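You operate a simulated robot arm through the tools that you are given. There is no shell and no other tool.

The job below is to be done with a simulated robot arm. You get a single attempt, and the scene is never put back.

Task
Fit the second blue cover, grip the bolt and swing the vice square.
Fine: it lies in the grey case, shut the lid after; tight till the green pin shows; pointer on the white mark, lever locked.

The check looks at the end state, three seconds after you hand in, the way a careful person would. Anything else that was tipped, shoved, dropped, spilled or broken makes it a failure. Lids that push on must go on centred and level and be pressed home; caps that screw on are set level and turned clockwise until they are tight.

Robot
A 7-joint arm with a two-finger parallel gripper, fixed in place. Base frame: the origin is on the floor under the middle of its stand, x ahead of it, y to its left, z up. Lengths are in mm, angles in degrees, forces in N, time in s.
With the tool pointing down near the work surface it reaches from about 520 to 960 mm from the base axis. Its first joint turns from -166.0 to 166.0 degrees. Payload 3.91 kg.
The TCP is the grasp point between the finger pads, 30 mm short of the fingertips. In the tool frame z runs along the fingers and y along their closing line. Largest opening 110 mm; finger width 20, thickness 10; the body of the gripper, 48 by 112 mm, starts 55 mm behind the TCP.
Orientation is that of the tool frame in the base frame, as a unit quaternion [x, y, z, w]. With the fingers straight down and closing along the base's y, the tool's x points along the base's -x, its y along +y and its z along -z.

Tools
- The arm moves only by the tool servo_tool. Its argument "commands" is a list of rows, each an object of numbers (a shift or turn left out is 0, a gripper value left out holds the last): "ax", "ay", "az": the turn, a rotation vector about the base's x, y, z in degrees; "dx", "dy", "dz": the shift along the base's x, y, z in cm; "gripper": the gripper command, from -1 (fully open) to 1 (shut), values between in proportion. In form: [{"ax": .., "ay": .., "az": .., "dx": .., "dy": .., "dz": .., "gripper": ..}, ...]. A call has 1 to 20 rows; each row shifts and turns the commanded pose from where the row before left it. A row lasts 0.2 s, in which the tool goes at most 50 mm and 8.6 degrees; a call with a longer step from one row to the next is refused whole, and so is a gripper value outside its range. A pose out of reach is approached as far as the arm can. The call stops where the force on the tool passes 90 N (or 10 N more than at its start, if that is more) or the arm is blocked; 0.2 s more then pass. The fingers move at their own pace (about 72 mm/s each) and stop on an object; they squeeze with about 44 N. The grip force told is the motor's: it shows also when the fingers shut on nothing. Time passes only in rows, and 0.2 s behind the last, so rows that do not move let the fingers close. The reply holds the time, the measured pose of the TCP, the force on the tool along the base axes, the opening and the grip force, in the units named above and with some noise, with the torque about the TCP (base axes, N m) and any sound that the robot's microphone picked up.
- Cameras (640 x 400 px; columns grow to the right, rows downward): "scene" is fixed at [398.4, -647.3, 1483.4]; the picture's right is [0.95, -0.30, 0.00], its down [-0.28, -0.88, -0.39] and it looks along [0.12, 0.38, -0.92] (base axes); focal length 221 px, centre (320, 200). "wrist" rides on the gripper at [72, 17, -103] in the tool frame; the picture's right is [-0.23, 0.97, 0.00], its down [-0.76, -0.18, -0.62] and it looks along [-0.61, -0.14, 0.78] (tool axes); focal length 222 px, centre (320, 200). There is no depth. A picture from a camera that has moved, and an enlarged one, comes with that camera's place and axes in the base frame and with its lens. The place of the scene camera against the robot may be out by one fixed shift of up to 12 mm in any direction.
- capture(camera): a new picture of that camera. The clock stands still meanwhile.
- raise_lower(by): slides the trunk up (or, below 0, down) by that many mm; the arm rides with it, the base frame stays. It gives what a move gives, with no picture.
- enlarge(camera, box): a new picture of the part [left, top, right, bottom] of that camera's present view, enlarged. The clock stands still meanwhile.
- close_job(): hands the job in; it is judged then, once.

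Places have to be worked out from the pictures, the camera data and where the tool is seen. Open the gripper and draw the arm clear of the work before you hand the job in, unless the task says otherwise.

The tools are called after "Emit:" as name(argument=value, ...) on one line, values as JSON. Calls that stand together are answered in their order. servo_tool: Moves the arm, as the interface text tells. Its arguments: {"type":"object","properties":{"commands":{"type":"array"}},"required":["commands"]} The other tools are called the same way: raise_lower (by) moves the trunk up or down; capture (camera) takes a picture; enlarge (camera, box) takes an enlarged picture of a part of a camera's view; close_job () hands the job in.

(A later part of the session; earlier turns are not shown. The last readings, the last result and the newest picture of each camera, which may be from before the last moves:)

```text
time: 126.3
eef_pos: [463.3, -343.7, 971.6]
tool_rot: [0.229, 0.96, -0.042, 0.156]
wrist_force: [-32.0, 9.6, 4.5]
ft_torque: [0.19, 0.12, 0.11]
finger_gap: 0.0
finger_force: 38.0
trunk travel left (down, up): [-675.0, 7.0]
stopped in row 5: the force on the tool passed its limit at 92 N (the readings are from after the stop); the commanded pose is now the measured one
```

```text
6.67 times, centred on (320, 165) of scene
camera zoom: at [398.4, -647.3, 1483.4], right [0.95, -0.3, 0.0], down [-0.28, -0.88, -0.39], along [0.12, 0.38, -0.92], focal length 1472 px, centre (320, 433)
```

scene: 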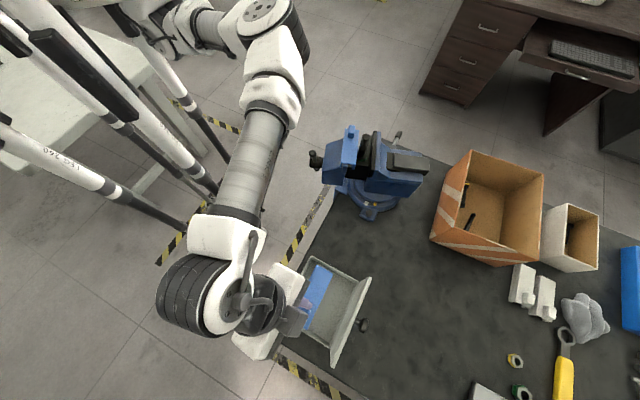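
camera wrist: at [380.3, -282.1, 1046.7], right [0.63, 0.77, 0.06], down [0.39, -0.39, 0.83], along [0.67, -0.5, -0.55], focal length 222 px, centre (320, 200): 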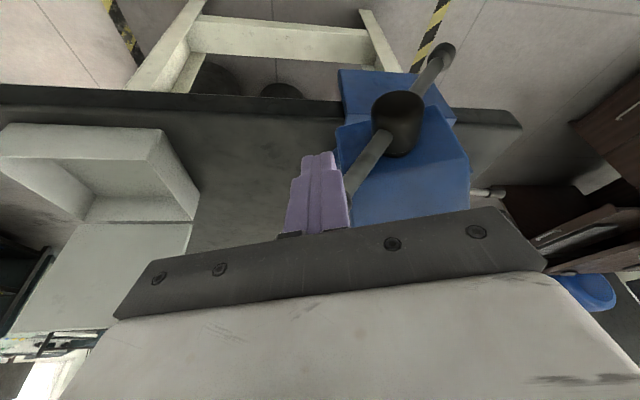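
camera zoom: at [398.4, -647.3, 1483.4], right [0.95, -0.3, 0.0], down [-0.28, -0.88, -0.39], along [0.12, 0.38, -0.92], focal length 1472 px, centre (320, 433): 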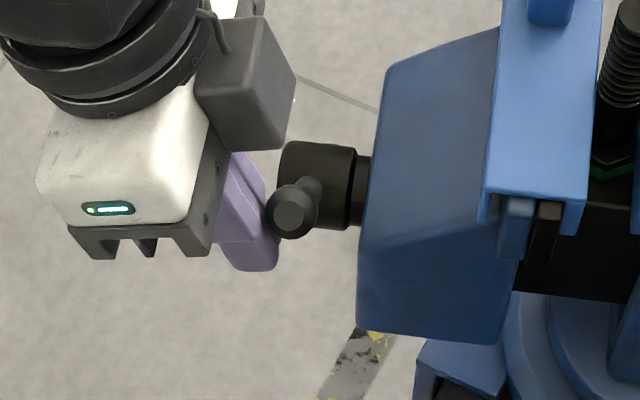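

The force limit tripped: the peg was pressing on the front of the bar, and the bar swung back up. I back off toward the robot, rise, and look again to place the T-bar properly.

Emit:
servo_tool(commands=[{"dx": -1.5, "dy": 0.7}, {"dx": -1.5, "dy": 0.7, "dz": 1.0}, {"dz": 3.5}, {"dz": 3.5}, {"dz": 2.5, "dy": 2.0}, {"dy": 3.0, "dx": 1.0, "gripper": -0.3}, {"gripper": -0.3}, {}])

Emit:
capture(camera="wrist")

Emit:
enlarge(camera="scene", box=[290, 115, 400, 200])

```text
time: 128.2
eef_pos: [446.5, -278.6, 1076.8]
tool_rot: [0.226, 0.96, -0.041, 0.16]
wrist_force: [-0.7, 0.0, -0.1]
ft_torque: [0.01, 0.01, 0.03]
finger_gap: 71.6
finger_force: 0.1
trunk travel left (down, up): [-675.0, 7.0]
```

```text
taken
camera wrist: at [364.7, -217.6, 1150.5], right [0.63, 0.78, 0.07], down [0.39, -0.38, 0.84], along [0.68, -0.5, -0.54], focal length 222 px, centre (320, 200)
```

wrist: 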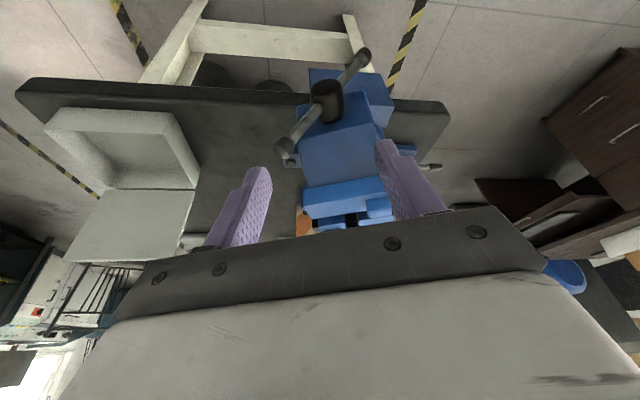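

```text
4.71 times, centred on (345, 158) of scene
camera zoom: at [398.4, -647.3, 1483.4], right [0.95, -0.3, 0.0], down [-0.28, -0.88, -0.39], along [0.12, 0.38, -0.92], focal length 1039 px, centre (202, 400)
```

zoom: 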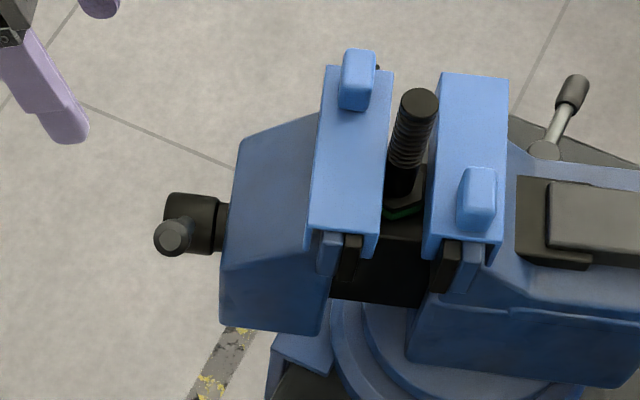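

The jaw and bolt have relaxed back a bit: about 57° of handle moves the jaw ~9 mm, so little turning is needed. I enlarge both views to locate the T-bar exactly.

Emit:
enlarge(camera="wrist", box=[250, 30, 410, 190])

Emit:
enlarge(camera="scene", box=[300, 140, 345, 185])

```text
2.50 times, centred on (330, 110) of wrist
camera zoom: at [364.7, -217.6, 1150.5], right [0.63, 0.78, 0.07], down [0.39, -0.38, 0.84], along [0.68, -0.5, -0.54], focal length 555 px, centre (295, 425)
```

zoom: 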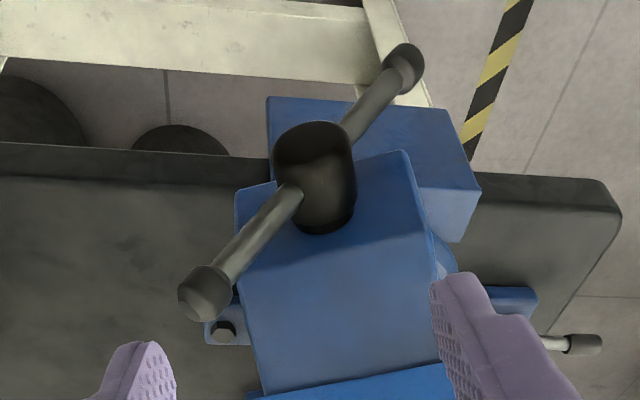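

```text
8.89 times, centred on (322, 162) of scene
camera zoom: at [398.4, -647.3, 1483.4], right [0.95, -0.3, 0.0], down [-0.28, -0.88, -0.39], along [0.12, 0.38, -0.92], focal length 1963 px, centre (298, 533)
```

zoom: 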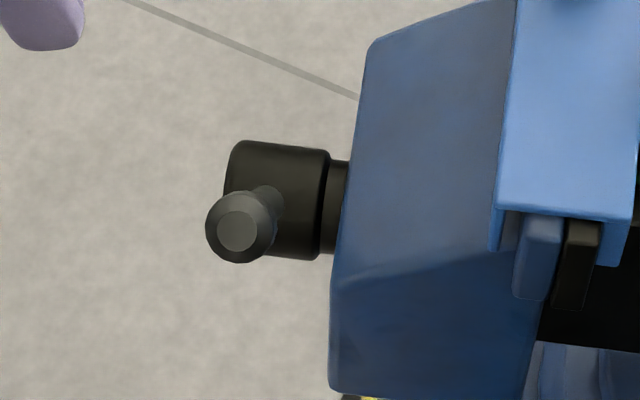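

The T-bar's upper knob is at (476,-340,980), bar about 39° over; the bar plane is a few millimetres nearer the vice than I had assumed, which is why the peg slipped off the front. I reset the closed fingers on its +y side, centred on the bar plane.

Emit:
servo_tool(commands=[{"gripper": 1, "ax": 2.0, "ay": 4.0, "dx": 1.2, "dy": -0.8}, {"gripper": 1, "ax": 2.0, "ay": 4.0, "dx": 1.2, "dy": -0.8}, {"dx": 1.2, "dy": -0.8}, {"dx": 1.2, "dy": -0.7}, {"dz": -2.8}, {"dz": -2.8}, {"dz": -2.8}, {}])

Emit:
enlarge(camera="wrist", box=[220, 40, 420, 240])

Emit:
enlarge(camera="scene", box=[295, 130, 355, 190])

```text
time: 129.9
eef_pos: [493.8, -311.1, 991.8]
tool_rot: [0.228, 0.97, -0.023, 0.085]
wrist_force: [0.2, 0.1, -0.4]
ft_torque: [-0.01, 0.02, 0.01]
finger_gap: 0.1
finger_force: 38.0
trunk travel left (down, up): [-675.0, 7.0]
```

```text
2.00 times, centred on (320, 140) of wrist
camera zoom: at [422.6, -254.8, 1081.1], right [0.63, 0.77, 0.03], down [0.5, -0.44, 0.75], along [0.59, -0.46, -0.66], focal length 444 px, centre (320, 320)
```

zoom: 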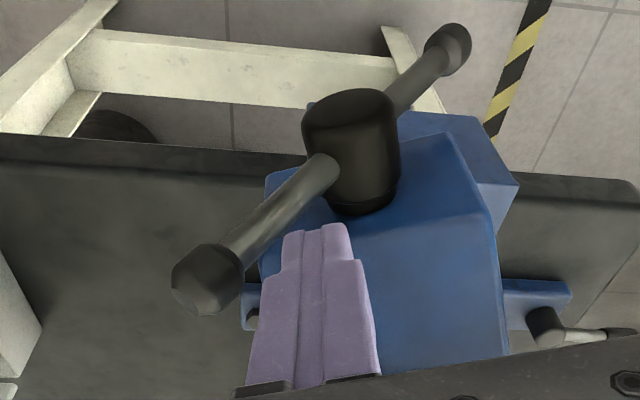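

```text
6.67 times, centred on (325, 160) of scene
camera zoom: at [398.4, -647.3, 1483.4], right [0.95, -0.3, 0.0], down [-0.28, -0.88, -0.39], along [0.12, 0.38, -0.92], focal length 1472 px, centre (287, 467)
```

zoom: 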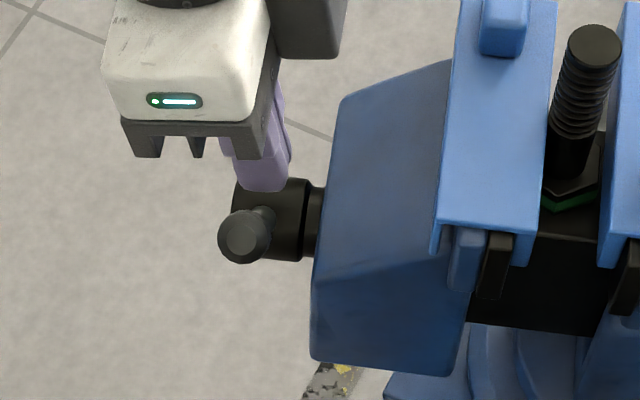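

The peg is lined up with the bar. I push again along the arc to about 60°, then proceed in small steps watching the force.

Emit:
servo_tool(commands=[{"dx": -0.31, "dy": -0.63}, {"dx": -0.32, "dy": -0.63, "dz": -0.12}, {"dx": -0.26, "dy": -0.53, "dz": -0.6}, {"dx": -0.26, "dy": -0.53, "dz": -0.6}])

Emit:
servo_tool(commands=[{"dx": -0.18, "dy": -0.37, "dz": -0.75}])

Emit:
enlarge(camera="scene", box=[290, 115, 400, 200])

Emit:
enlarge(camera="wrist", box=[220, 40, 420, 240])

```text
time: 130.9
eef_pos: [486.1, -334.8, 980.0]
tool_rot: [0.227, 0.97, -0.024, 0.086]
wrist_force: [3.6, 1.4, 2.1]
ft_torque: [0.03, -0.12, 0.0]
finger_gap: 0.1
finger_force: 37.4
trunk travel left (down, up): [-675.0, 7.0]
```

```text
time: 131.3
eef_pos: [483.4, -337.3, 973.0]
tool_rot: [0.227, 0.97, -0.024, 0.085]
wrist_force: [0.6, -1.4, 0.6]
ft_torque: [0.12, 0.07, 0.01]
finger_gap: 0.0
finger_force: 37.8
trunk travel left (down, up): [-675.0, 7.0]
```

```text
4.71 times, centred on (345, 158) of scene
camera zoom: at [398.4, -647.3, 1483.4], right [0.95, -0.3, 0.0], down [-0.28, -0.88, -0.39], along [0.12, 0.38, -0.92], focal length 1039 px, centre (202, 400)
```

zoom: 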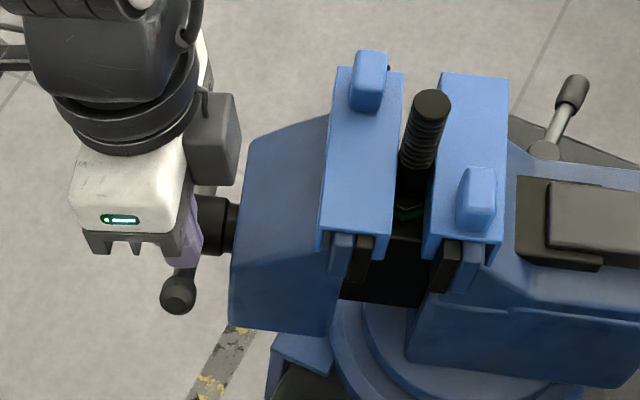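

```text
2.00 times, centred on (320, 140) of wrist
camera zoom: at [411.8, -282.4, 1061.2], right [0.63, 0.77, 0.03], down [0.5, -0.44, 0.75], along [0.59, -0.46, -0.66], focal length 444 px, centre (320, 320)
```

zoom: 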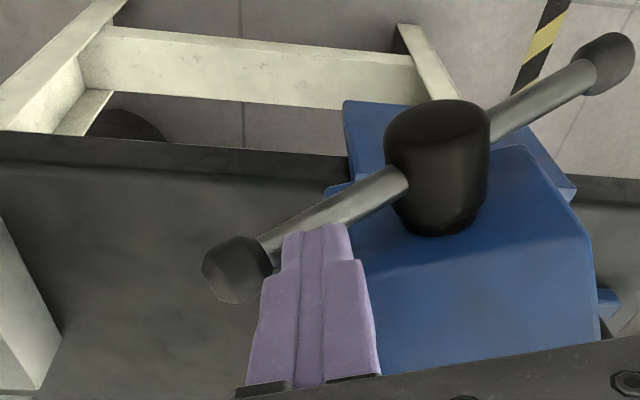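

The jaw is closing on the bolt again and the peg is well on the bar. I keep pushing down in small steps.

Emit:
servo_tool(commands=[{"dx": -0.15, "dy": -0.3, "dz": -0.75}])

Emit:
servo_tool(commands=[{"dx": -0.1, "dy": -0.2, "dz": -0.8}])

Emit:
enlarge(camera="wrist", box=[220, 40, 460, 240])

Emit:
enlarge(camera="scene", box=[290, 115, 400, 200])

```text
time: 131.8
eef_pos: [481.3, -341.7, 964.2]
tool_rot: [0.229, 0.97, -0.024, 0.084]
wrist_force: [-0.1, -2.8, 7.1]
ft_torque: [-0.15, 0.03, 0.0]
finger_gap: 0.2
finger_force: 37.6
trunk travel left (down, up): [-675.0, 7.0]
```

```text
time: 132.2
eef_pos: [480.1, -341.8, 955.4]
tool_rot: [0.227, 0.97, -0.024, 0.086]
wrist_force: [1.2, -5.0, 8.4]
ft_torque: [-0.19, -0.01, 0.0]
finger_gap: 0.1
finger_force: 37.8
trunk travel left (down, up): [-675.0, 7.0]
```

```text
2.00 times, centred on (340, 140) of wrist
camera zoom: at [408.6, -287.3, 1045.7], right [0.63, 0.77, 0.03], down [0.5, -0.44, 0.75], along [0.59, -0.46, -0.66], focal length 444 px, centre (280, 320)
```

zoom: 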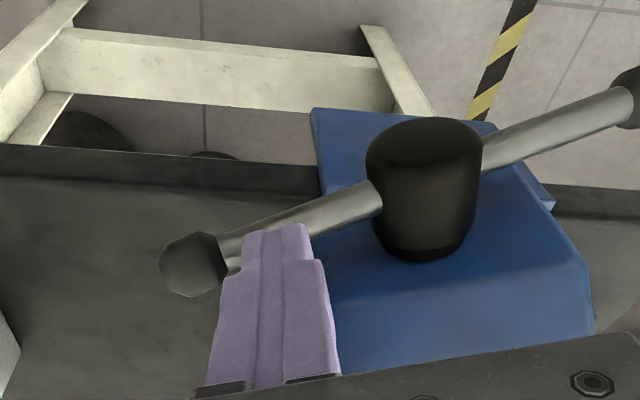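

```text
4.71 times, centred on (345, 158) of scene
camera zoom: at [398.4, -647.3, 1483.4], right [0.95, -0.3, 0.0], down [-0.28, -0.88, -0.39], along [0.12, 0.38, -0.92], focal length 1039 px, centre (202, 400)
```

zoom: 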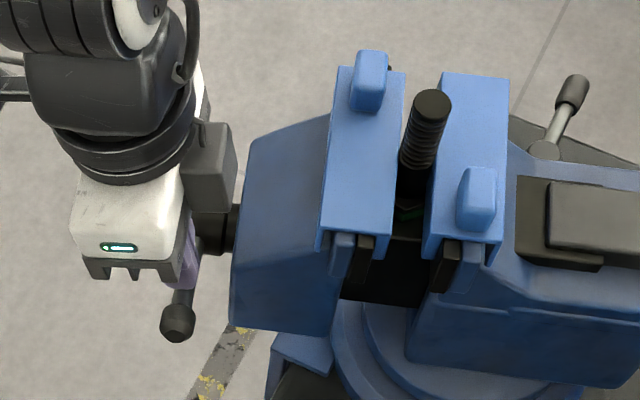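

The jaw is now stopped on the bolt and the resistance is rising (8 N). I keep pressing the arm down.

Emit:
servo_tool(commands=[{"dx": -0.05, "dy": -0.1, "dz": -0.8}])

Emit:
servo_tool(commands=[{"dz": -0.8}])

Emit:
enlarge(camera="wrist", box=[220, 40, 460, 240])

Emit:
enlarge(camera="scene", box=[290, 115, 400, 200])

```text
time: 132.6
eef_pos: [479.3, -343.7, 949.2]
tool_rot: [0.228, 0.97, -0.024, 0.084]
wrist_force: [-3.6, -7.1, 11.3]
ft_torque: [-0.35, 0.07, -0.01]
finger_gap: 0.2
finger_force: 38.0
trunk travel left (down, up): [-675.0, 7.0]
```

```text
time: 132.9
eef_pos: [478.5, -345.7, 942.3]
tool_rot: [0.228, 0.97, -0.023, 0.085]
wrist_force: [-5.8, -8.2, 13.5]
ft_torque: [-0.3, 0.14, -0.06]
finger_gap: 0.0
finger_force: 38.4
trunk travel left (down, up): [-675.0, 7.0]
```

```text
2.00 times, centred on (340, 140) of wrist
camera zoom: at [407.9, -289.2, 1030.5], right [0.63, 0.77, 0.03], down [0.5, -0.44, 0.75], along [0.59, -0.46, -0.66], focal length 444 px, centre (280, 320)
```

zoom: 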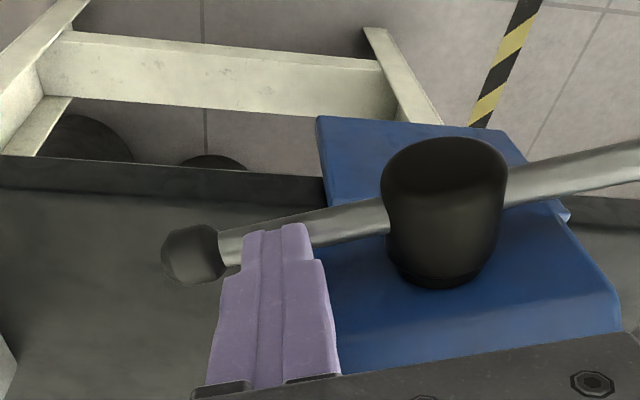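

```text
4.71 times, centred on (345, 158) of scene
camera zoom: at [398.4, -647.3, 1483.4], right [0.95, -0.3, 0.0], down [-0.28, -0.88, -0.39], along [0.12, 0.38, -0.92], focal length 1039 px, centre (202, 400)
```

zoom: 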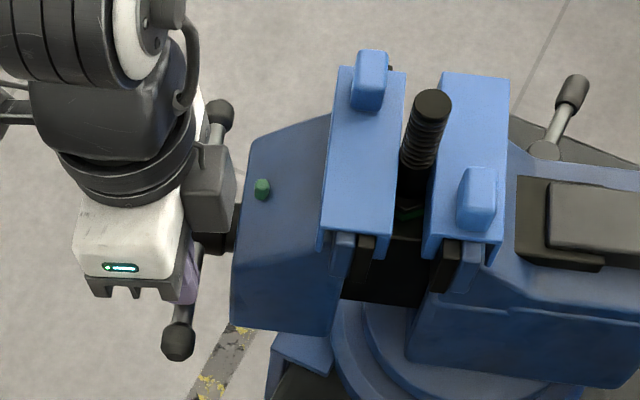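

The green pin has popped up on top of the moving jaw. I stop pushing and lift the peg straight off the bar, then check that the pin and handle stay.

Emit:
servo_tool(commands=[{"dz": 0.8}, {"dz": 1.5}, {"dz": 3.0, "dx": -0.5, "dy": 0.2}, {"dz": 4.0, "dx": -1.0, "dy": 0.5}, {"dz": 3.0, "dx": -2.0, "dy": 0.5}, {}])

Emit:
enlarge(camera="scene", box=[290, 115, 400, 200])

Emit:
capture(camera="wrist")

```text
time: 134.3
eef_pos: [446.1, -332.3, 1063.4]
tool_rot: [0.226, 0.97, -0.023, 0.085]
wrist_force: [0.4, -0.4, -0.1]
ft_torque: [-0.02, 0.03, 0.0]
finger_gap: 0.2
finger_force: 38.1
trunk travel left (down, up): [-675.0, 7.0]
```

```text
4.71 times, centred on (345, 158) of scene
camera zoom: at [398.4, -647.3, 1483.4], right [0.95, -0.3, 0.0], down [-0.28, -0.88, -0.39], along [0.12, 0.38, -0.92], focal length 1039 px, centre (202, 400)
```

zoom: 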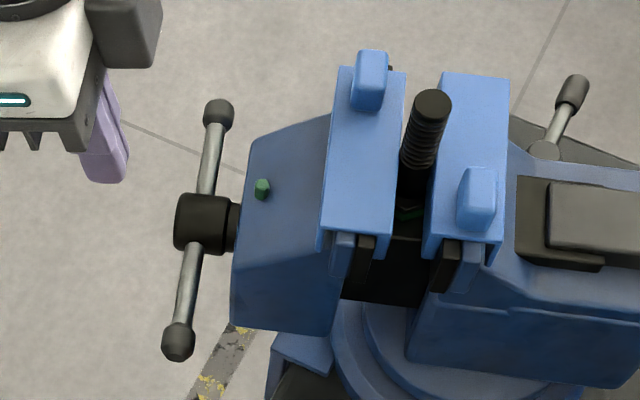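

```text
taken
camera wrist: at [375.1, -276.2, 1152.7], right [0.63, 0.77, 0.03], down [0.5, -0.44, 0.75], along [0.59, -0.46, -0.66], focal length 222 px, centre (320, 200)
```

wrist: 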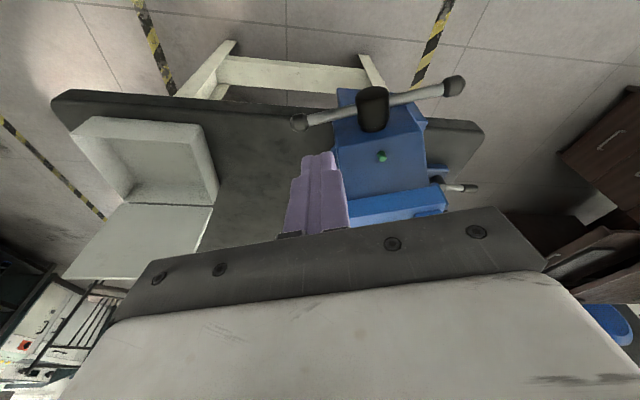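

The pin stays up and the T-bar rests horizontal, so the bolt is gripped. Next, the swivel lock lever (boss near (766,-286,865), knob near (800,-254,877)); I fly over the vice at a safe height to inspect it.

Emit:
servo_tool(commands=[{"dz": 4.0}, {"dz": 4.0, "dx": 1.0}, {"dx": 4.5, "dz": 1.0}, {"dx": 4.5}, {"dx": 4.5}, {"dx": 4.5}, {"dx": 4.5, "ax": 1.5, "ay": 3.0}, {"dx": 2.5, "dy": 1.0, "ax": 2.0, "ay": 4.0}, {}])

Emit:
capture(camera="wrist")

Emit:
enlarge(camera="scene", box=[370, 115, 440, 175])

```text
time: 136.3
eef_pos: [703.7, -321.8, 1153.2]
tool_rot: [0.228, 0.973, -0.008, 0.017]
wrist_force: [0.5, 0.6, 0.6]
ft_torque: [-0.02, -0.01, -0.02]
finger_gap: 0.0
finger_force: 37.6
trunk travel left (down, up): [-675.0, 7.0]
```

```text
taken
camera wrist: at [644.7, -272.0, 1253.9], right [0.64, 0.77, 0.0], down [0.58, -0.48, 0.65], along [0.51, -0.41, -0.76], focal length 222 px, centre (320, 200)
```

wrist: 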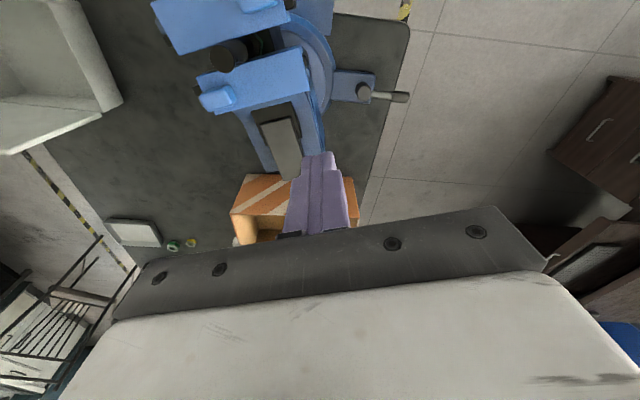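

```text
6.67 times, centred on (405, 145) of scene
camera zoom: at [398.4, -647.3, 1483.4], right [0.95, -0.3, 0.0], down [-0.28, -0.88, -0.39], along [0.12, 0.38, -0.92], focal length 1472 px, centre (-247, 567)
```

zoom: 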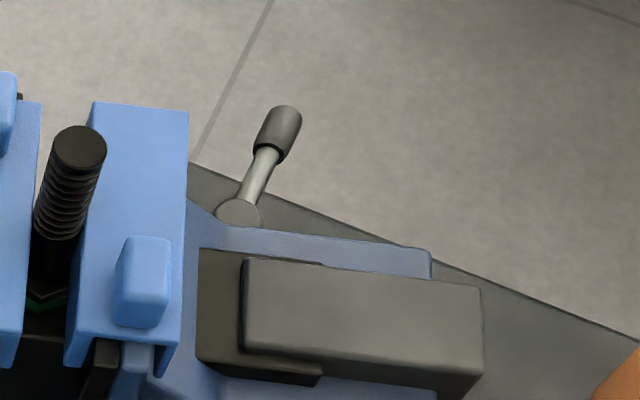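

I enlarge the wrist view on the base ring and the lever.

Emit:
enlarge(camera="wrist", box=[260, 0, 440, 130])

Emit:
enlarge(camera="wrist", box=[320, 50, 430, 130])

```text
3.08 times, centred on (350, 65) of wrist
camera zoom: at [644.7, -272.0, 1253.9], right [0.64, 0.77, 0.0], down [0.58, -0.48, 0.65], along [0.51, -0.41, -0.76], focal length 684 px, centre (228, 615)
```

zoom: 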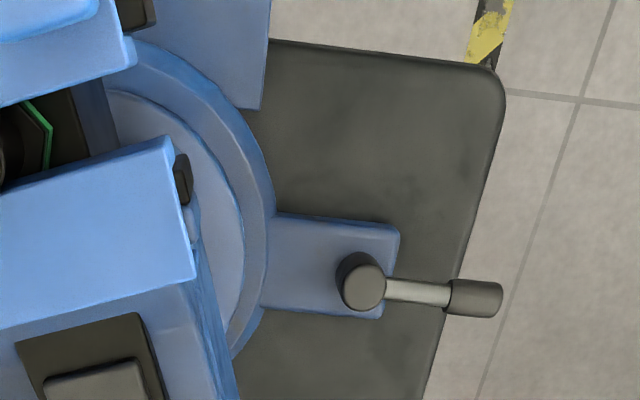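

```text
5.00 times, centred on (375, 90) of wrist
camera zoom: at [644.7, -272.0, 1253.9], right [0.64, 0.77, 0.0], down [0.58, -0.48, 0.65], along [0.51, -0.41, -0.76], focal length 1111 px, centre (45, 750)
```

zoom: 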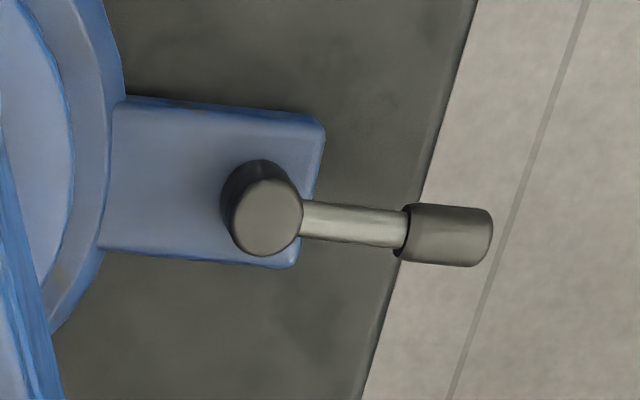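

The lever is a dark boss on the base lug with a rod pointing radially outward; no marks tell its state. I first test gently whether the swivel is locked: closed fingers beside the -y flank of the moving jaw, to push it toward +y (clockwise).

Emit:
servo_tool(commands=[{"dx": -4.0, "dy": -1.0}, {"dx": -4.0, "dy": -1.0}, {"dx": -4.0, "dy": -1.0, "ax": -1.9, "ay": -3.9}, {"dx": -4.0, "dy": -1.0, "ax": -1.9, "ay": -3.9}, {"dx": -3.7, "dy": -1.26, "ax": -1.9, "ay": -3.9}, {"dz": -4.0}, {"dz": -4.0}, {"dz": -4.0}, {"dz": -3.0}, {}])

Emit:
capture(camera="wrist")

Emit:
enlarge(camera="scene", box=[290, 115, 400, 215])

```text
time: 138.6
eef_pos: [506.5, -373.8, 1002.9]
tool_rot: [0.227, 0.965, -0.032, 0.129]
wrist_force: [0.5, -0.1, -0.7]
ft_torque: [0.0, -0.04, -0.01]
finger_gap: 0.0
finger_force: 37.7
trunk travel left (down, up): [-675.0, 7.0]
```

```text
taken
camera wrist: at [428.4, -315.2, 1083.0], right [0.63, 0.77, 0.06], down [0.43, -0.41, 0.8], along [0.64, -0.48, -0.59], focal length 222 px, centre (320, 200)
```

wrist: 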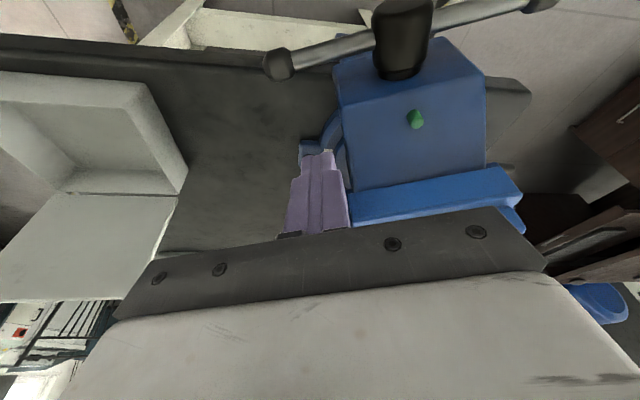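

```text
4.00 times, centred on (345, 165) of scene
camera zoom: at [398.4, -647.3, 1483.4], right [0.95, -0.3, 0.0], down [-0.28, -0.88, -0.39], along [0.12, 0.38, -0.92], focal length 883 px, centre (220, 340)
```

zoom: 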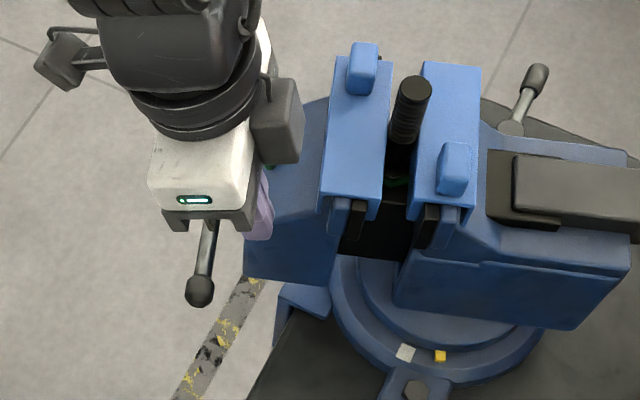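

The peg is beside the jaw's flank, clear of the T-bar. I descend to flank height.

Emit:
servo_tool(commands=[{"dz": -2.0}, {"dz": -2.0}, {"dz": -1.5}, {}])

Emit:
enlarge(camera="wrist", box=[230, 40, 470, 230])

Emit:
enlarge(camera="scene", box=[290, 115, 400, 215])

```text
time: 139.6
eef_pos: [507.3, -374.1, 947.8]
tool_rot: [0.226, 0.965, -0.033, 0.128]
wrist_force: [0.1, -0.5, 0.1]
ft_torque: [0.04, 0.03, 0.0]
finger_gap: 0.1
finger_force: 37.4
trunk travel left (down, up): [-675.0, 7.0]
```

```text
2.11 times, centred on (350, 135) of wrist
camera zoom: at [428.8, -316.6, 1028.4], right [0.63, 0.77, 0.06], down [0.43, -0.41, 0.8], along [0.64, -0.48, -0.59], focal length 468 px, centre (257, 337)
```

zoom: 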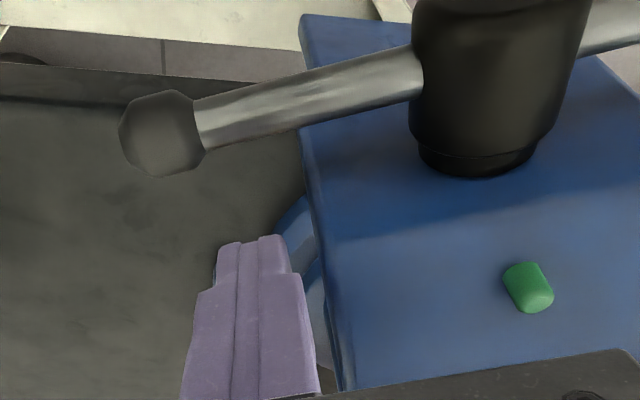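

```text
4.00 times, centred on (345, 165) of scene
camera zoom: at [398.4, -647.3, 1483.4], right [0.95, -0.3, 0.0], down [-0.28, -0.88, -0.39], along [0.12, 0.38, -0.92], focal length 883 px, centre (220, 340)
```

zoom: 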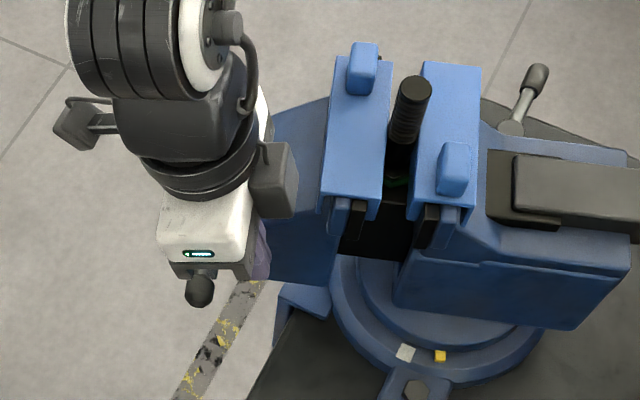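

I push toward +y in small steps and watch the force for contact.

Emit:
servo_tool(commands=[{"dx": 0.3, "dy": 0.7}, {"dx": 0.1, "dy": 0.3}])

Emit:
servo_tool(commands=[{"dx": 0.05, "dy": 0.3}])

Emit:
servo_tool(commands=[{"dx": 0.05, "dy": 0.3}])

```text
time: 140.2
eef_pos: [509.2, -368.2, 948.4]
tool_rot: [0.229, 0.964, -0.036, 0.128]
wrist_force: [-8.5, -32.9, -7.3]
ft_torque: [-0.05, 0.06, -0.1]
finger_gap: 0.0
finger_force: 37.3
trunk travel left (down, up): [-675.0, 7.0]
```

```text
time: 140.6
eef_pos: [509.4, -368.0, 947.9]
tool_rot: [0.229, 0.964, -0.037, 0.128]
wrist_force: [-11.0, -54.8, -9.6]
ft_torque: [-0.08, 0.03, -0.3]
finger_gap: 0.0
finger_force: 38.1
trunk travel left (down, up): [-675.0, 7.0]
```

```text
time: 140.9
eef_pos: [509.5, -367.2, 947.6]
tool_rot: [0.23, 0.964, -0.04, 0.127]
wrist_force: [-6.8, -69.2, -11.9]
ft_torque: [-0.05, 0.07, -0.49]
finger_gap: 0.0
finger_force: 37.7
trunk travel left (down, up): [-675.0, 7.0]
```

The swivel is firmly locked (70 N, no movement). I back off and rise, then go round to the lever with the closed fingers.

Emit:
servo_tool(commands=[{"dx": -0.2, "dy": -1.0}, {"dx": -0.3, "dy": -1.0}, {"dz": 4.0}, {"dz": 4.5}, {"dz": 4.5}, {"dz": 4.5}, {"dz": 4.0}, {"dx": 2.0, "dy": 1.0}, {}])

Emit:
enlarge(camera="scene", box=[300, 115, 420, 215])

```text
time: 142.9
eef_pos: [527.2, -369.4, 1164.4]
tool_rot: [0.227, 0.965, -0.033, 0.129]
wrist_force: [-0.7, -0.2, 0.1]
ft_torque: [-0.01, 0.03, 0.01]
finger_gap: 0.0
finger_force: 37.9
trunk travel left (down, up): [-675.0, 7.0]
```

```text
4.00 times, centred on (360, 165) of scene
camera zoom: at [398.4, -647.3, 1483.4], right [0.95, -0.3, 0.0], down [-0.28, -0.88, -0.39], along [0.12, 0.38, -0.92], focal length 883 px, centre (160, 340)
```

zoom: 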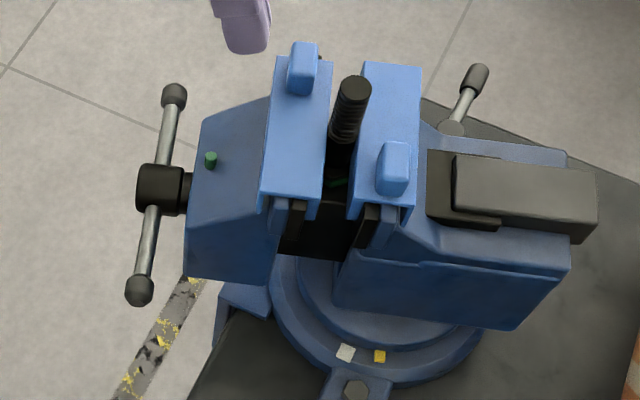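

The vice state is unchanged. The lever's boss is at (771,-283,870) and its knob at (812,-241,872). I go round the +y side and lower the closed fingers on the rod's far side, to try turning it counter-clockwise (unlock).

Emit:
servo_tool(commands=[{"dx": 3.5, "dy": 2.4, "dz": -0.6}, {"dx": 3.5, "dy": 2.4, "dz": -0.6}, {"dx": 3.5, "dy": 2.4, "dz": -0.6}, {"dx": 3.5, "dy": 2.4, "dz": -0.8}, {"dx": 3.3, "dy": 2.4, "dz": -0.8}, {"dx": 2.0, "dy": 0.3, "dz": -4.3}, {"dx": 2.0, "dy": 0.3, "dz": -4.3}, {"dx": 2.0, "dy": 0.3, "dz": -4.3}, {"dx": 2.4, "dy": -1.1, "dz": -2.5}, {"dx": 2.4, "dy": -1.1, "dz": -2.5}, {}])

Emit:
capture(camera="wrist")

Emit:
enlarge(camera="scene", box=[360, 110, 450, 190])

```text
time: 145.3
eef_pos: [808.5, -263.5, 949.3]
tool_rot: [0.226, 0.965, -0.032, 0.13]
wrist_force: [-0.2, -0.5, 0.3]
ft_torque: [-0.03, 0.01, -0.01]
finger_gap: 0.1
finger_force: 37.7
trunk travel left (down, up): [-675.0, 7.0]
```

```text
taken
camera wrist: at [729.7, -204.3, 1029.2], right [0.63, 0.77, 0.06], down [0.43, -0.41, 0.8], along [0.64, -0.48, -0.59], focal length 222 px, centre (320, 200)
```

wrist: 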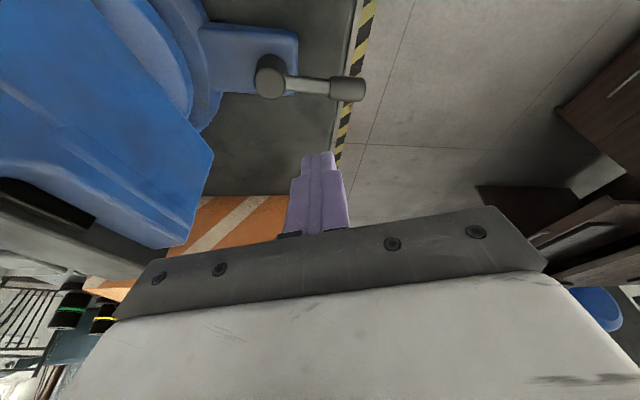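

```text
5.00 times, centred on (405, 150) of scene
camera zoom: at [398.4, -647.3, 1483.4], right [0.95, -0.3, 0.0], down [-0.28, -0.88, -0.39], along [0.12, 0.38, -0.92], focal length 1104 px, centre (-105, 450)
```

zoom: 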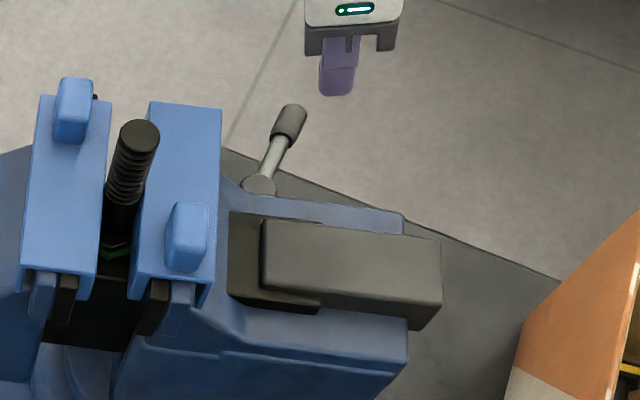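

The peg will land about 8 mm clear on the far side of the rod. I descend to lever height and check.

Emit:
servo_tool(commands=[{"dz": -2.2}, {"dz": -2.0}, {"dz": -2.0}, {}])

Emit:
capture(camera="wrist")

Emit:
enlarge(camera="scene", box=[370, 115, 430, 165])

```text
time: 146.3
eef_pos: [808.1, -262.5, 887.8]
tool_rot: [0.226, 0.965, -0.033, 0.129]
wrist_force: [-0.4, 0.2, 0.2]
ft_torque: [0.0, 0.0, 0.03]
finger_gap: 0.2
finger_force: 37.6
trunk travel left (down, up): [-675.0, 7.0]
```

```text
taken
camera wrist: at [730.1, -202.7, 967.5], right [0.63, 0.77, 0.06], down [0.43, -0.41, 0.8], along [0.64, -0.48, -0.59], focal length 222 px, centre (320, 200)
```

wrist: 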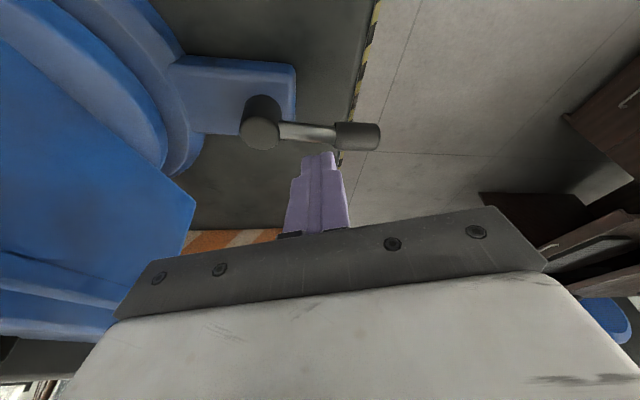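

```text
8.00 times, centred on (400, 140) of scene
camera zoom: at [398.4, -647.3, 1483.4], right [0.95, -0.3, 0.0], down [-0.28, -0.88, -0.39], along [0.12, 0.38, -0.92], focal length 1767 px, centre (-320, 680)
```

zoom: 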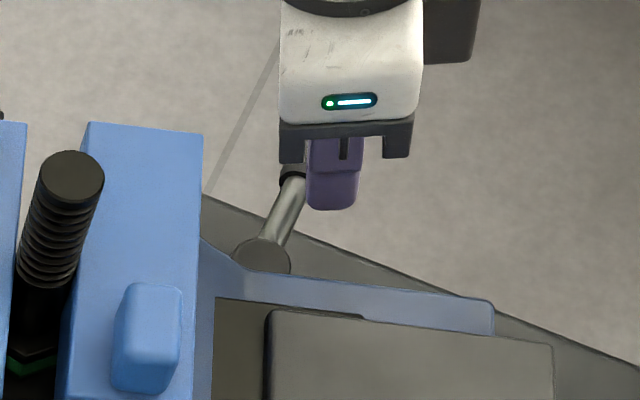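

Motion stereo puts the lever at z≈850: boss (776,-277), knob (824,-235). The peg is beside the rod but its tip is still just above it, so I step 5 mm away and lower 16 mm.

Emit:
servo_tool(commands=[{"dx": 0.35, "dy": -0.38}, {"dz": -0.8}, {"dz": -0.8}, {}])

Emit:
enlarge(camera="wrist", box=[220, 80, 420, 230])

```text
time: 147.3
eef_pos: [811.9, -264.8, 871.4]
tool_rot: [0.227, 0.965, -0.033, 0.129]
wrist_force: [0.0, 0.3, -0.6]
ft_torque: [0.01, 0.01, 0.0]
finger_gap: 0.1
finger_force: 37.1
trunk travel left (down, up): [-675.0, 7.0]
```

```text
2.67 times, centred on (320, 155) of wrist
camera zoom: at [733.5, -206.0, 952.7], right [0.63, 0.77, 0.06], down [0.43, -0.41, 0.8], along [0.64, -0.48, -0.59], focal length 592 px, centre (320, 320)
```

zoom: 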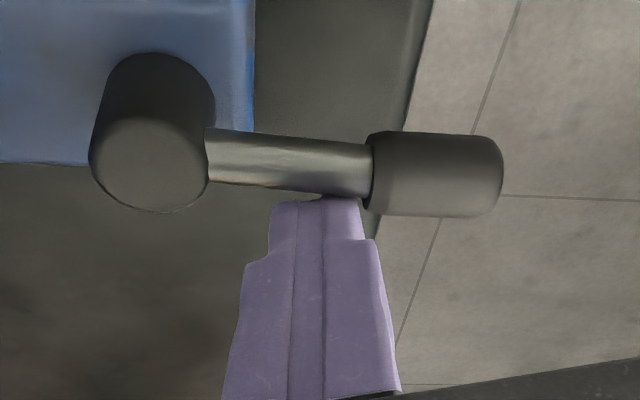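

The peg sits right against the rod near its knob. I push counter-clockwise about the boss in small steps.

Emit:
servo_tool(commands=[{"dx": -0.16, "dy": 0.59}])

Emit:
servo_tool(commands=[{"dx": -0.24, "dy": 0.56}])

Emit:
enlarge(camera="wrist", box=[220, 80, 420, 230])

```text
time: 147.8
eef_pos: [811.3, -264.2, 872.2]
tool_rot: [0.228, 0.964, -0.034, 0.131]
wrist_force: [17.5, -27.1, -3.6]
ft_torque: [-0.69, -0.46, -0.22]
finger_gap: 0.0
finger_force: 38.3
trunk travel left (down, up): [-675.0, 7.0]
```

```text
time: 148.2
eef_pos: [810.3, -263.2, 872.2]
tool_rot: [0.228, 0.963, -0.04, 0.135]
wrist_force: [39.9, -54.0, -8.2]
ft_torque: [-1.44, -0.98, -0.46]
finger_gap: 0.0
finger_force: 38.1
trunk travel left (down, up): [-675.0, 7.0]
```

```text
2.67 times, centred on (320, 155) of wrist
camera zoom: at [732.3, -202.7, 951.6], right [0.63, 0.77, 0.05], down [0.42, -0.4, 0.81], along [0.65, -0.5, -0.58], focal length 592 px, centre (320, 320)
```

zoom: 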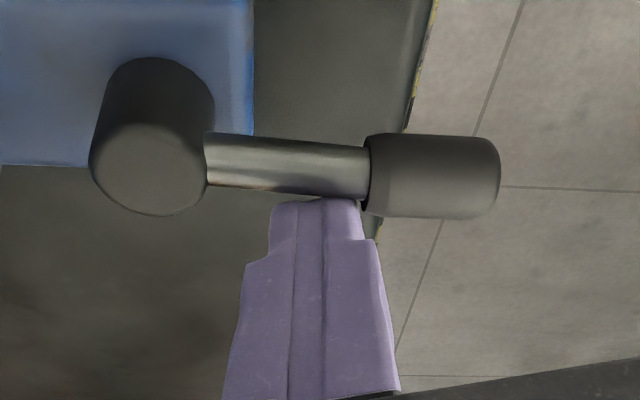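

It does not give counter-clockwise (67 N). I back off, lift over the rod and try from the other side (clockwise).

Emit:
servo_tool(commands=[{"dx": 0.5, "dy": -0.6}, {"dz": 4.0}, {"dx": -1.7, "dy": 1.9, "dz": 0.5}, {"dx": -1.7, "dy": 1.9}, {}])

Emit:
capture(camera="wrist")

```text
time: 149.3
eef_pos: [780.9, -222.5, 916.7]
tool_rot: [0.226, 0.965, -0.031, 0.128]
wrist_force: [1.0, -0.5, -0.9]
ft_torque: [-0.01, -0.01, 0.03]
finger_gap: 0.0
finger_force: 37.9
trunk travel left (down, up): [-675.0, 7.0]
```

```text
taken
camera wrist: at [701.2, -163.7, 997.5], right [0.63, 0.78, 0.06], down [0.43, -0.41, 0.8], along [0.64, -0.48, -0.6], focal length 222 px, centre (320, 200)
```

wrist: 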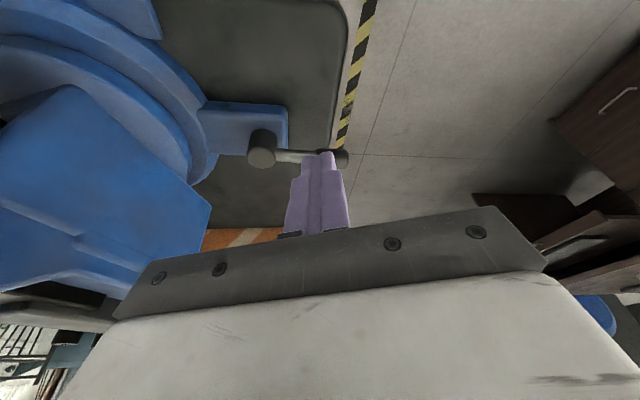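

The peg now will land on the other side of the rod with a few millimetres to spare. I descend there.

Emit:
servo_tool(commands=[{"dx": -0.35, "dy": 0.15, "dz": -1.5}, {"dz": -1.5}, {"dz": -1.5}, {}])

Emit:
enlarge(camera="wrist", box=[200, 80, 440, 240])

```text
time: 150.3
eef_pos: [776.7, -221.2, 872.4]
tool_rot: [0.227, 0.965, -0.033, 0.129]
wrist_force: [0.3, 0.0, -0.2]
ft_torque: [0.01, -0.01, 0.0]
finger_gap: 0.1
finger_force: 38.3
trunk travel left (down, up): [-675.0, 7.0]
```

```text
2.50 times, centred on (320, 160) of wrist
camera zoom: at [697.3, -162.8, 952.4], right [0.63, 0.77, 0.06], down [0.43, -0.41, 0.8], along [0.64, -0.48, -0.59], focal length 555 px, centre (320, 300)
```

zoom: 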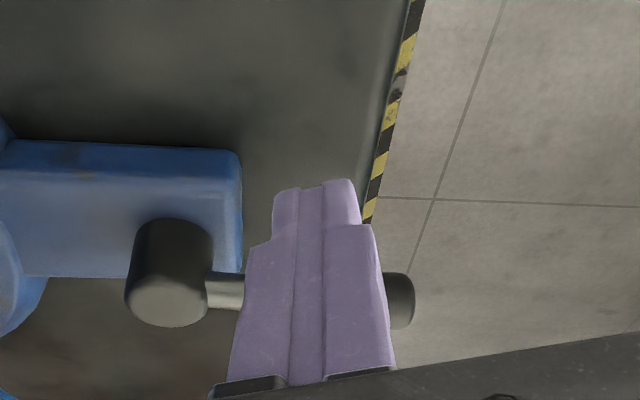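

I push clockwise about the boss in small steps.

Emit:
servo_tool(commands=[{"dx": 0.7, "dy": -0.2}, {"dx": 0.67, "dy": -0.3}])

Emit:
servo_tool(commands=[{"dx": 0.5, "dy": -0.35}])

Emit:
servo_tool(commands=[{"dx": 0.5, "dy": -0.4}])

Emit:
enlarge(camera="wrist", box=[200, 80, 440, 240])

```text
time: 150.9
eef_pos: [790.7, -225.7, 871.7]
tool_rot: [0.227, 0.965, -0.032, 0.128]
wrist_force: [0.2, -0.6, -0.7]
ft_torque: [-0.01, 0.0, 0.0]
finger_gap: 0.0
finger_force: 37.7
trunk travel left (down, up): [-675.0, 7.0]
```

```text
time: 151.3
eef_pos: [793.3, -229.0, 871.6]
tool_rot: [0.227, 0.965, -0.033, 0.128]
wrist_force: [-0.8, 1.1, -0.4]
ft_torque: [-0.01, 0.03, 0.0]
finger_gap: 0.0
finger_force: 37.3
trunk travel left (down, up): [-675.0, 7.0]
```

```text
time: 151.8
eef_pos: [798.7, -232.4, 872.3]
tool_rot: [0.227, 0.965, -0.032, 0.129]
wrist_force: [-2.4, 1.2, -1.6]
ft_torque: [0.08, 0.07, 0.0]
finger_gap: 0.1
finger_force: 37.5
trunk travel left (down, up): [-675.0, 7.0]
```

```text
2.50 times, centred on (320, 160) of wrist
camera zoom: at [720.7, -174.5, 953.4], right [0.63, 0.78, 0.06], down [0.43, -0.41, 0.8], along [0.64, -0.48, -0.59], focal length 555 px, centre (320, 300)
```

zoom: 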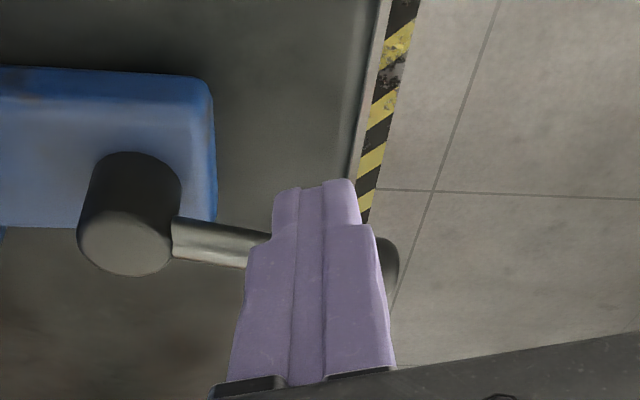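

The lever moves freely clockwise, so its first position was the locked stop and clockwise unlocks. I keep swinging it round.

Emit:
servo_tool(commands=[{"dx": 0.54, "dy": -0.45}, {"dx": 0.48, "dy": -0.53}, {"dx": 0.39, "dy": -0.58}])

Emit:
servo_tool(commands=[{"dx": 0.31, "dy": -0.64}, {"dx": 0.22, "dy": -0.67}])

Emit:
capture(camera="wrist")

Emit:
enlarge(camera="scene", box=[370, 115, 450, 175])

```text
time: 152.6
eef_pos: [812.5, -249.6, 873.1]
tool_rot: [0.227, 0.965, -0.033, 0.128]
wrist_force: [-12.3, -1.8, 0.6]
ft_torque: [-0.04, 0.29, -0.21]
finger_gap: 0.3
finger_force: 37.0
trunk travel left (down, up): [-675.0, 7.0]
```

```text
time: 153.2
eef_pos: [814.8, -262.8, 872.8]
tool_rot: [0.227, 0.965, -0.032, 0.127]
wrist_force: [-30.5, 0.6, 3.4]
ft_torque: [-0.01, 0.76, -0.4]
finger_gap: 0.0
finger_force: 37.8
trunk travel left (down, up): [-675.0, 7.0]
```

```text
taken
camera wrist: at [737.3, -204.1, 953.7], right [0.63, 0.77, 0.05], down [0.43, -0.41, 0.8], along [0.64, -0.48, -0.6], focal length 222 px, centre (320, 200)
```

wrist: 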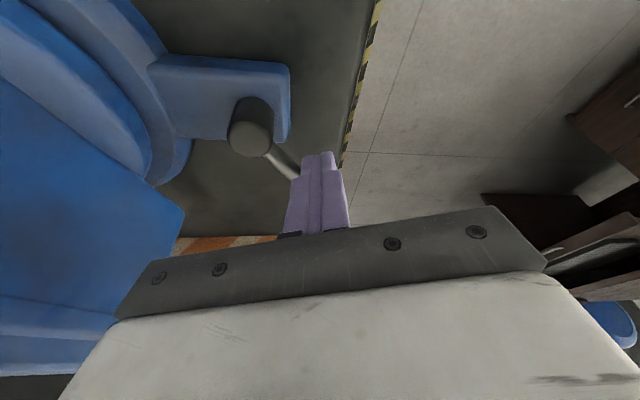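

```text
6.67 times, centred on (410, 145) of scene
camera zoom: at [398.4, -647.3, 1483.4], right [0.95, -0.3, 0.0], down [-0.28, -0.88, -0.39], along [0.12, 0.38, -0.92], focal length 1472 px, centre (-280, 567)
```

zoom: 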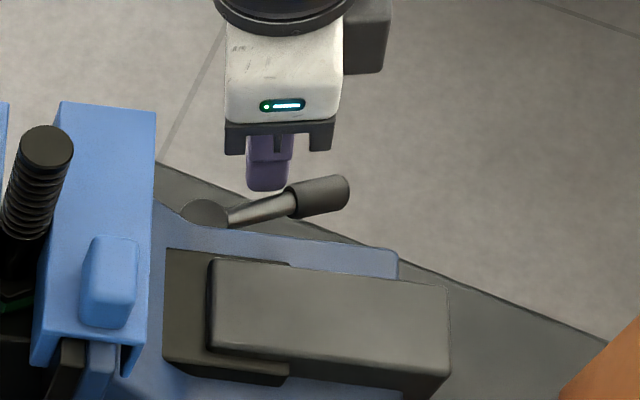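

The lever has turned about 50° clockwise. I ease off the knob's shoulder slightly and continue pushing toward -y.

Emit:
servo_tool(commands=[{"dx": -0.3, "dy": -0.3}, {"dx": -0.1, "dy": -0.6}, {"dx": -0.1, "dy": -0.6}])

Emit:
servo_tool(commands=[{"dx": -0.18, "dy": -0.5}, {"dx": -0.2, "dy": -0.5}])

Emit:
enlarge(camera="scene", box=[370, 115, 450, 175])

Emit:
capture(camera="wrist")

```text
time: 153.9
eef_pos: [814.7, -275.3, 872.1]
tool_rot: [0.224, 0.965, -0.03, 0.13]
wrist_force: [-7.2, 4.8, -0.9]
ft_torque: [0.21, 0.2, -0.02]
finger_gap: 0.0
finger_force: 37.8
trunk travel left (down, up): [-675.0, 7.0]
```

```text
time: 154.6
eef_pos: [812.1, -285.0, 872.7]
tool_rot: [0.225, 0.965, -0.032, 0.131]
wrist_force: [5.3, 5.0, 1.7]
ft_torque: [0.14, -0.16, 0.03]
finger_gap: 0.0
finger_force: 37.7
trunk travel left (down, up): [-675.0, 7.0]
```

```text
6.67 times, centred on (410, 145) of scene
camera zoom: at [398.4, -647.3, 1483.4], right [0.95, -0.3, 0.0], down [-0.28, -0.88, -0.39], along [0.12, 0.38, -0.92], focal length 1472 px, centre (-280, 567)
```

zoom: 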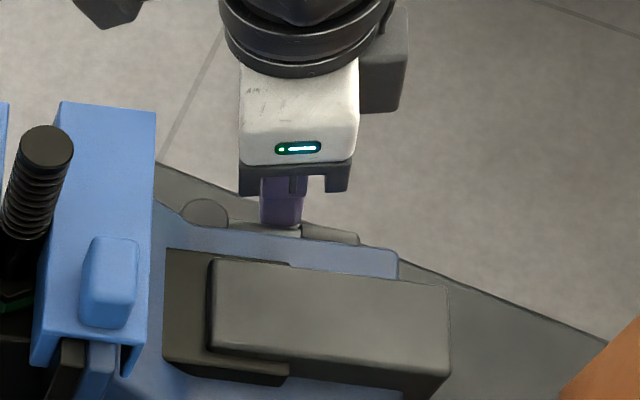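

```text
taken
camera wrist: at [733.0, -227.3, 953.2], right [0.63, 0.78, 0.06], down [0.43, -0.41, 0.8], along [0.65, -0.48, -0.59], focal length 222 px, centre (320, 200)
```

wrist: 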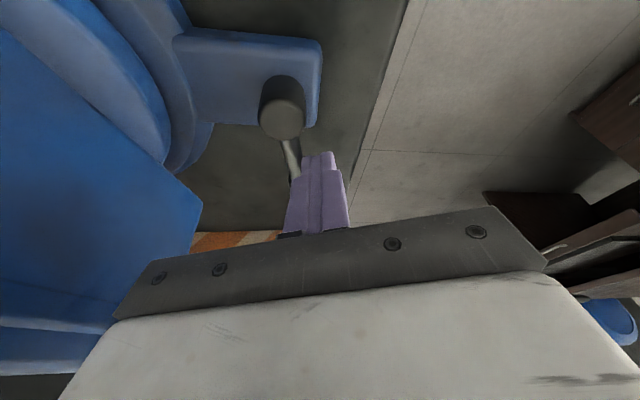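

The lever is now about 80° round. I push a little more to find its stop.

Emit:
servo_tool(commands=[{"dx": -0.3, "dy": -0.4}])

Emit:
servo_tool(commands=[{"dx": -0.35, "dy": -0.4}])

Emit:
servo_tool(commands=[{"dx": -0.35, "dy": -0.4}])

Emit:
capture(camera="wrist")

```text
time: 154.9
eef_pos: [808.8, -290.4, 872.8]
tool_rot: [0.226, 0.965, -0.034, 0.13]
wrist_force: [13.2, 0.3, 2.6]
ft_torque: [-0.01, -0.35, 0.06]
finger_gap: 0.0
finger_force: 37.7
trunk travel left (down, up): [-675.0, 7.0]
```

```text
time: 155.3
eef_pos: [807.4, -291.0, 871.5]
tool_rot: [0.224, 0.965, -0.031, 0.131]
wrist_force: [27.2, 9.5, 5.5]
ft_torque: [0.22, -0.71, 0.16]
finger_gap: 0.1
finger_force: 37.3
trunk travel left (down, up): [-675.0, 7.0]
```

```text
time: 155.8
eef_pos: [807.6, -292.5, 871.1]
tool_rot: [0.222, 0.966, -0.028, 0.132]
wrist_force: [33.5, 27.1, 5.8]
ft_torque: [0.66, -0.89, 0.11]
finger_gap: 0.2
finger_force: 37.8
trunk travel left (down, up): [-675.0, 7.0]
```

```text
taken
camera wrist: at [727.5, -234.3, 953.1], right [0.62, 0.78, 0.07], down [0.43, -0.41, 0.8], along [0.65, -0.47, -0.59], focal length 222 px, centre (320, 200)
```

wrist: 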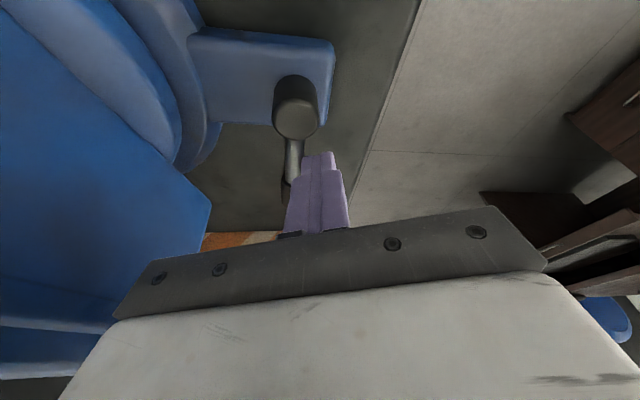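

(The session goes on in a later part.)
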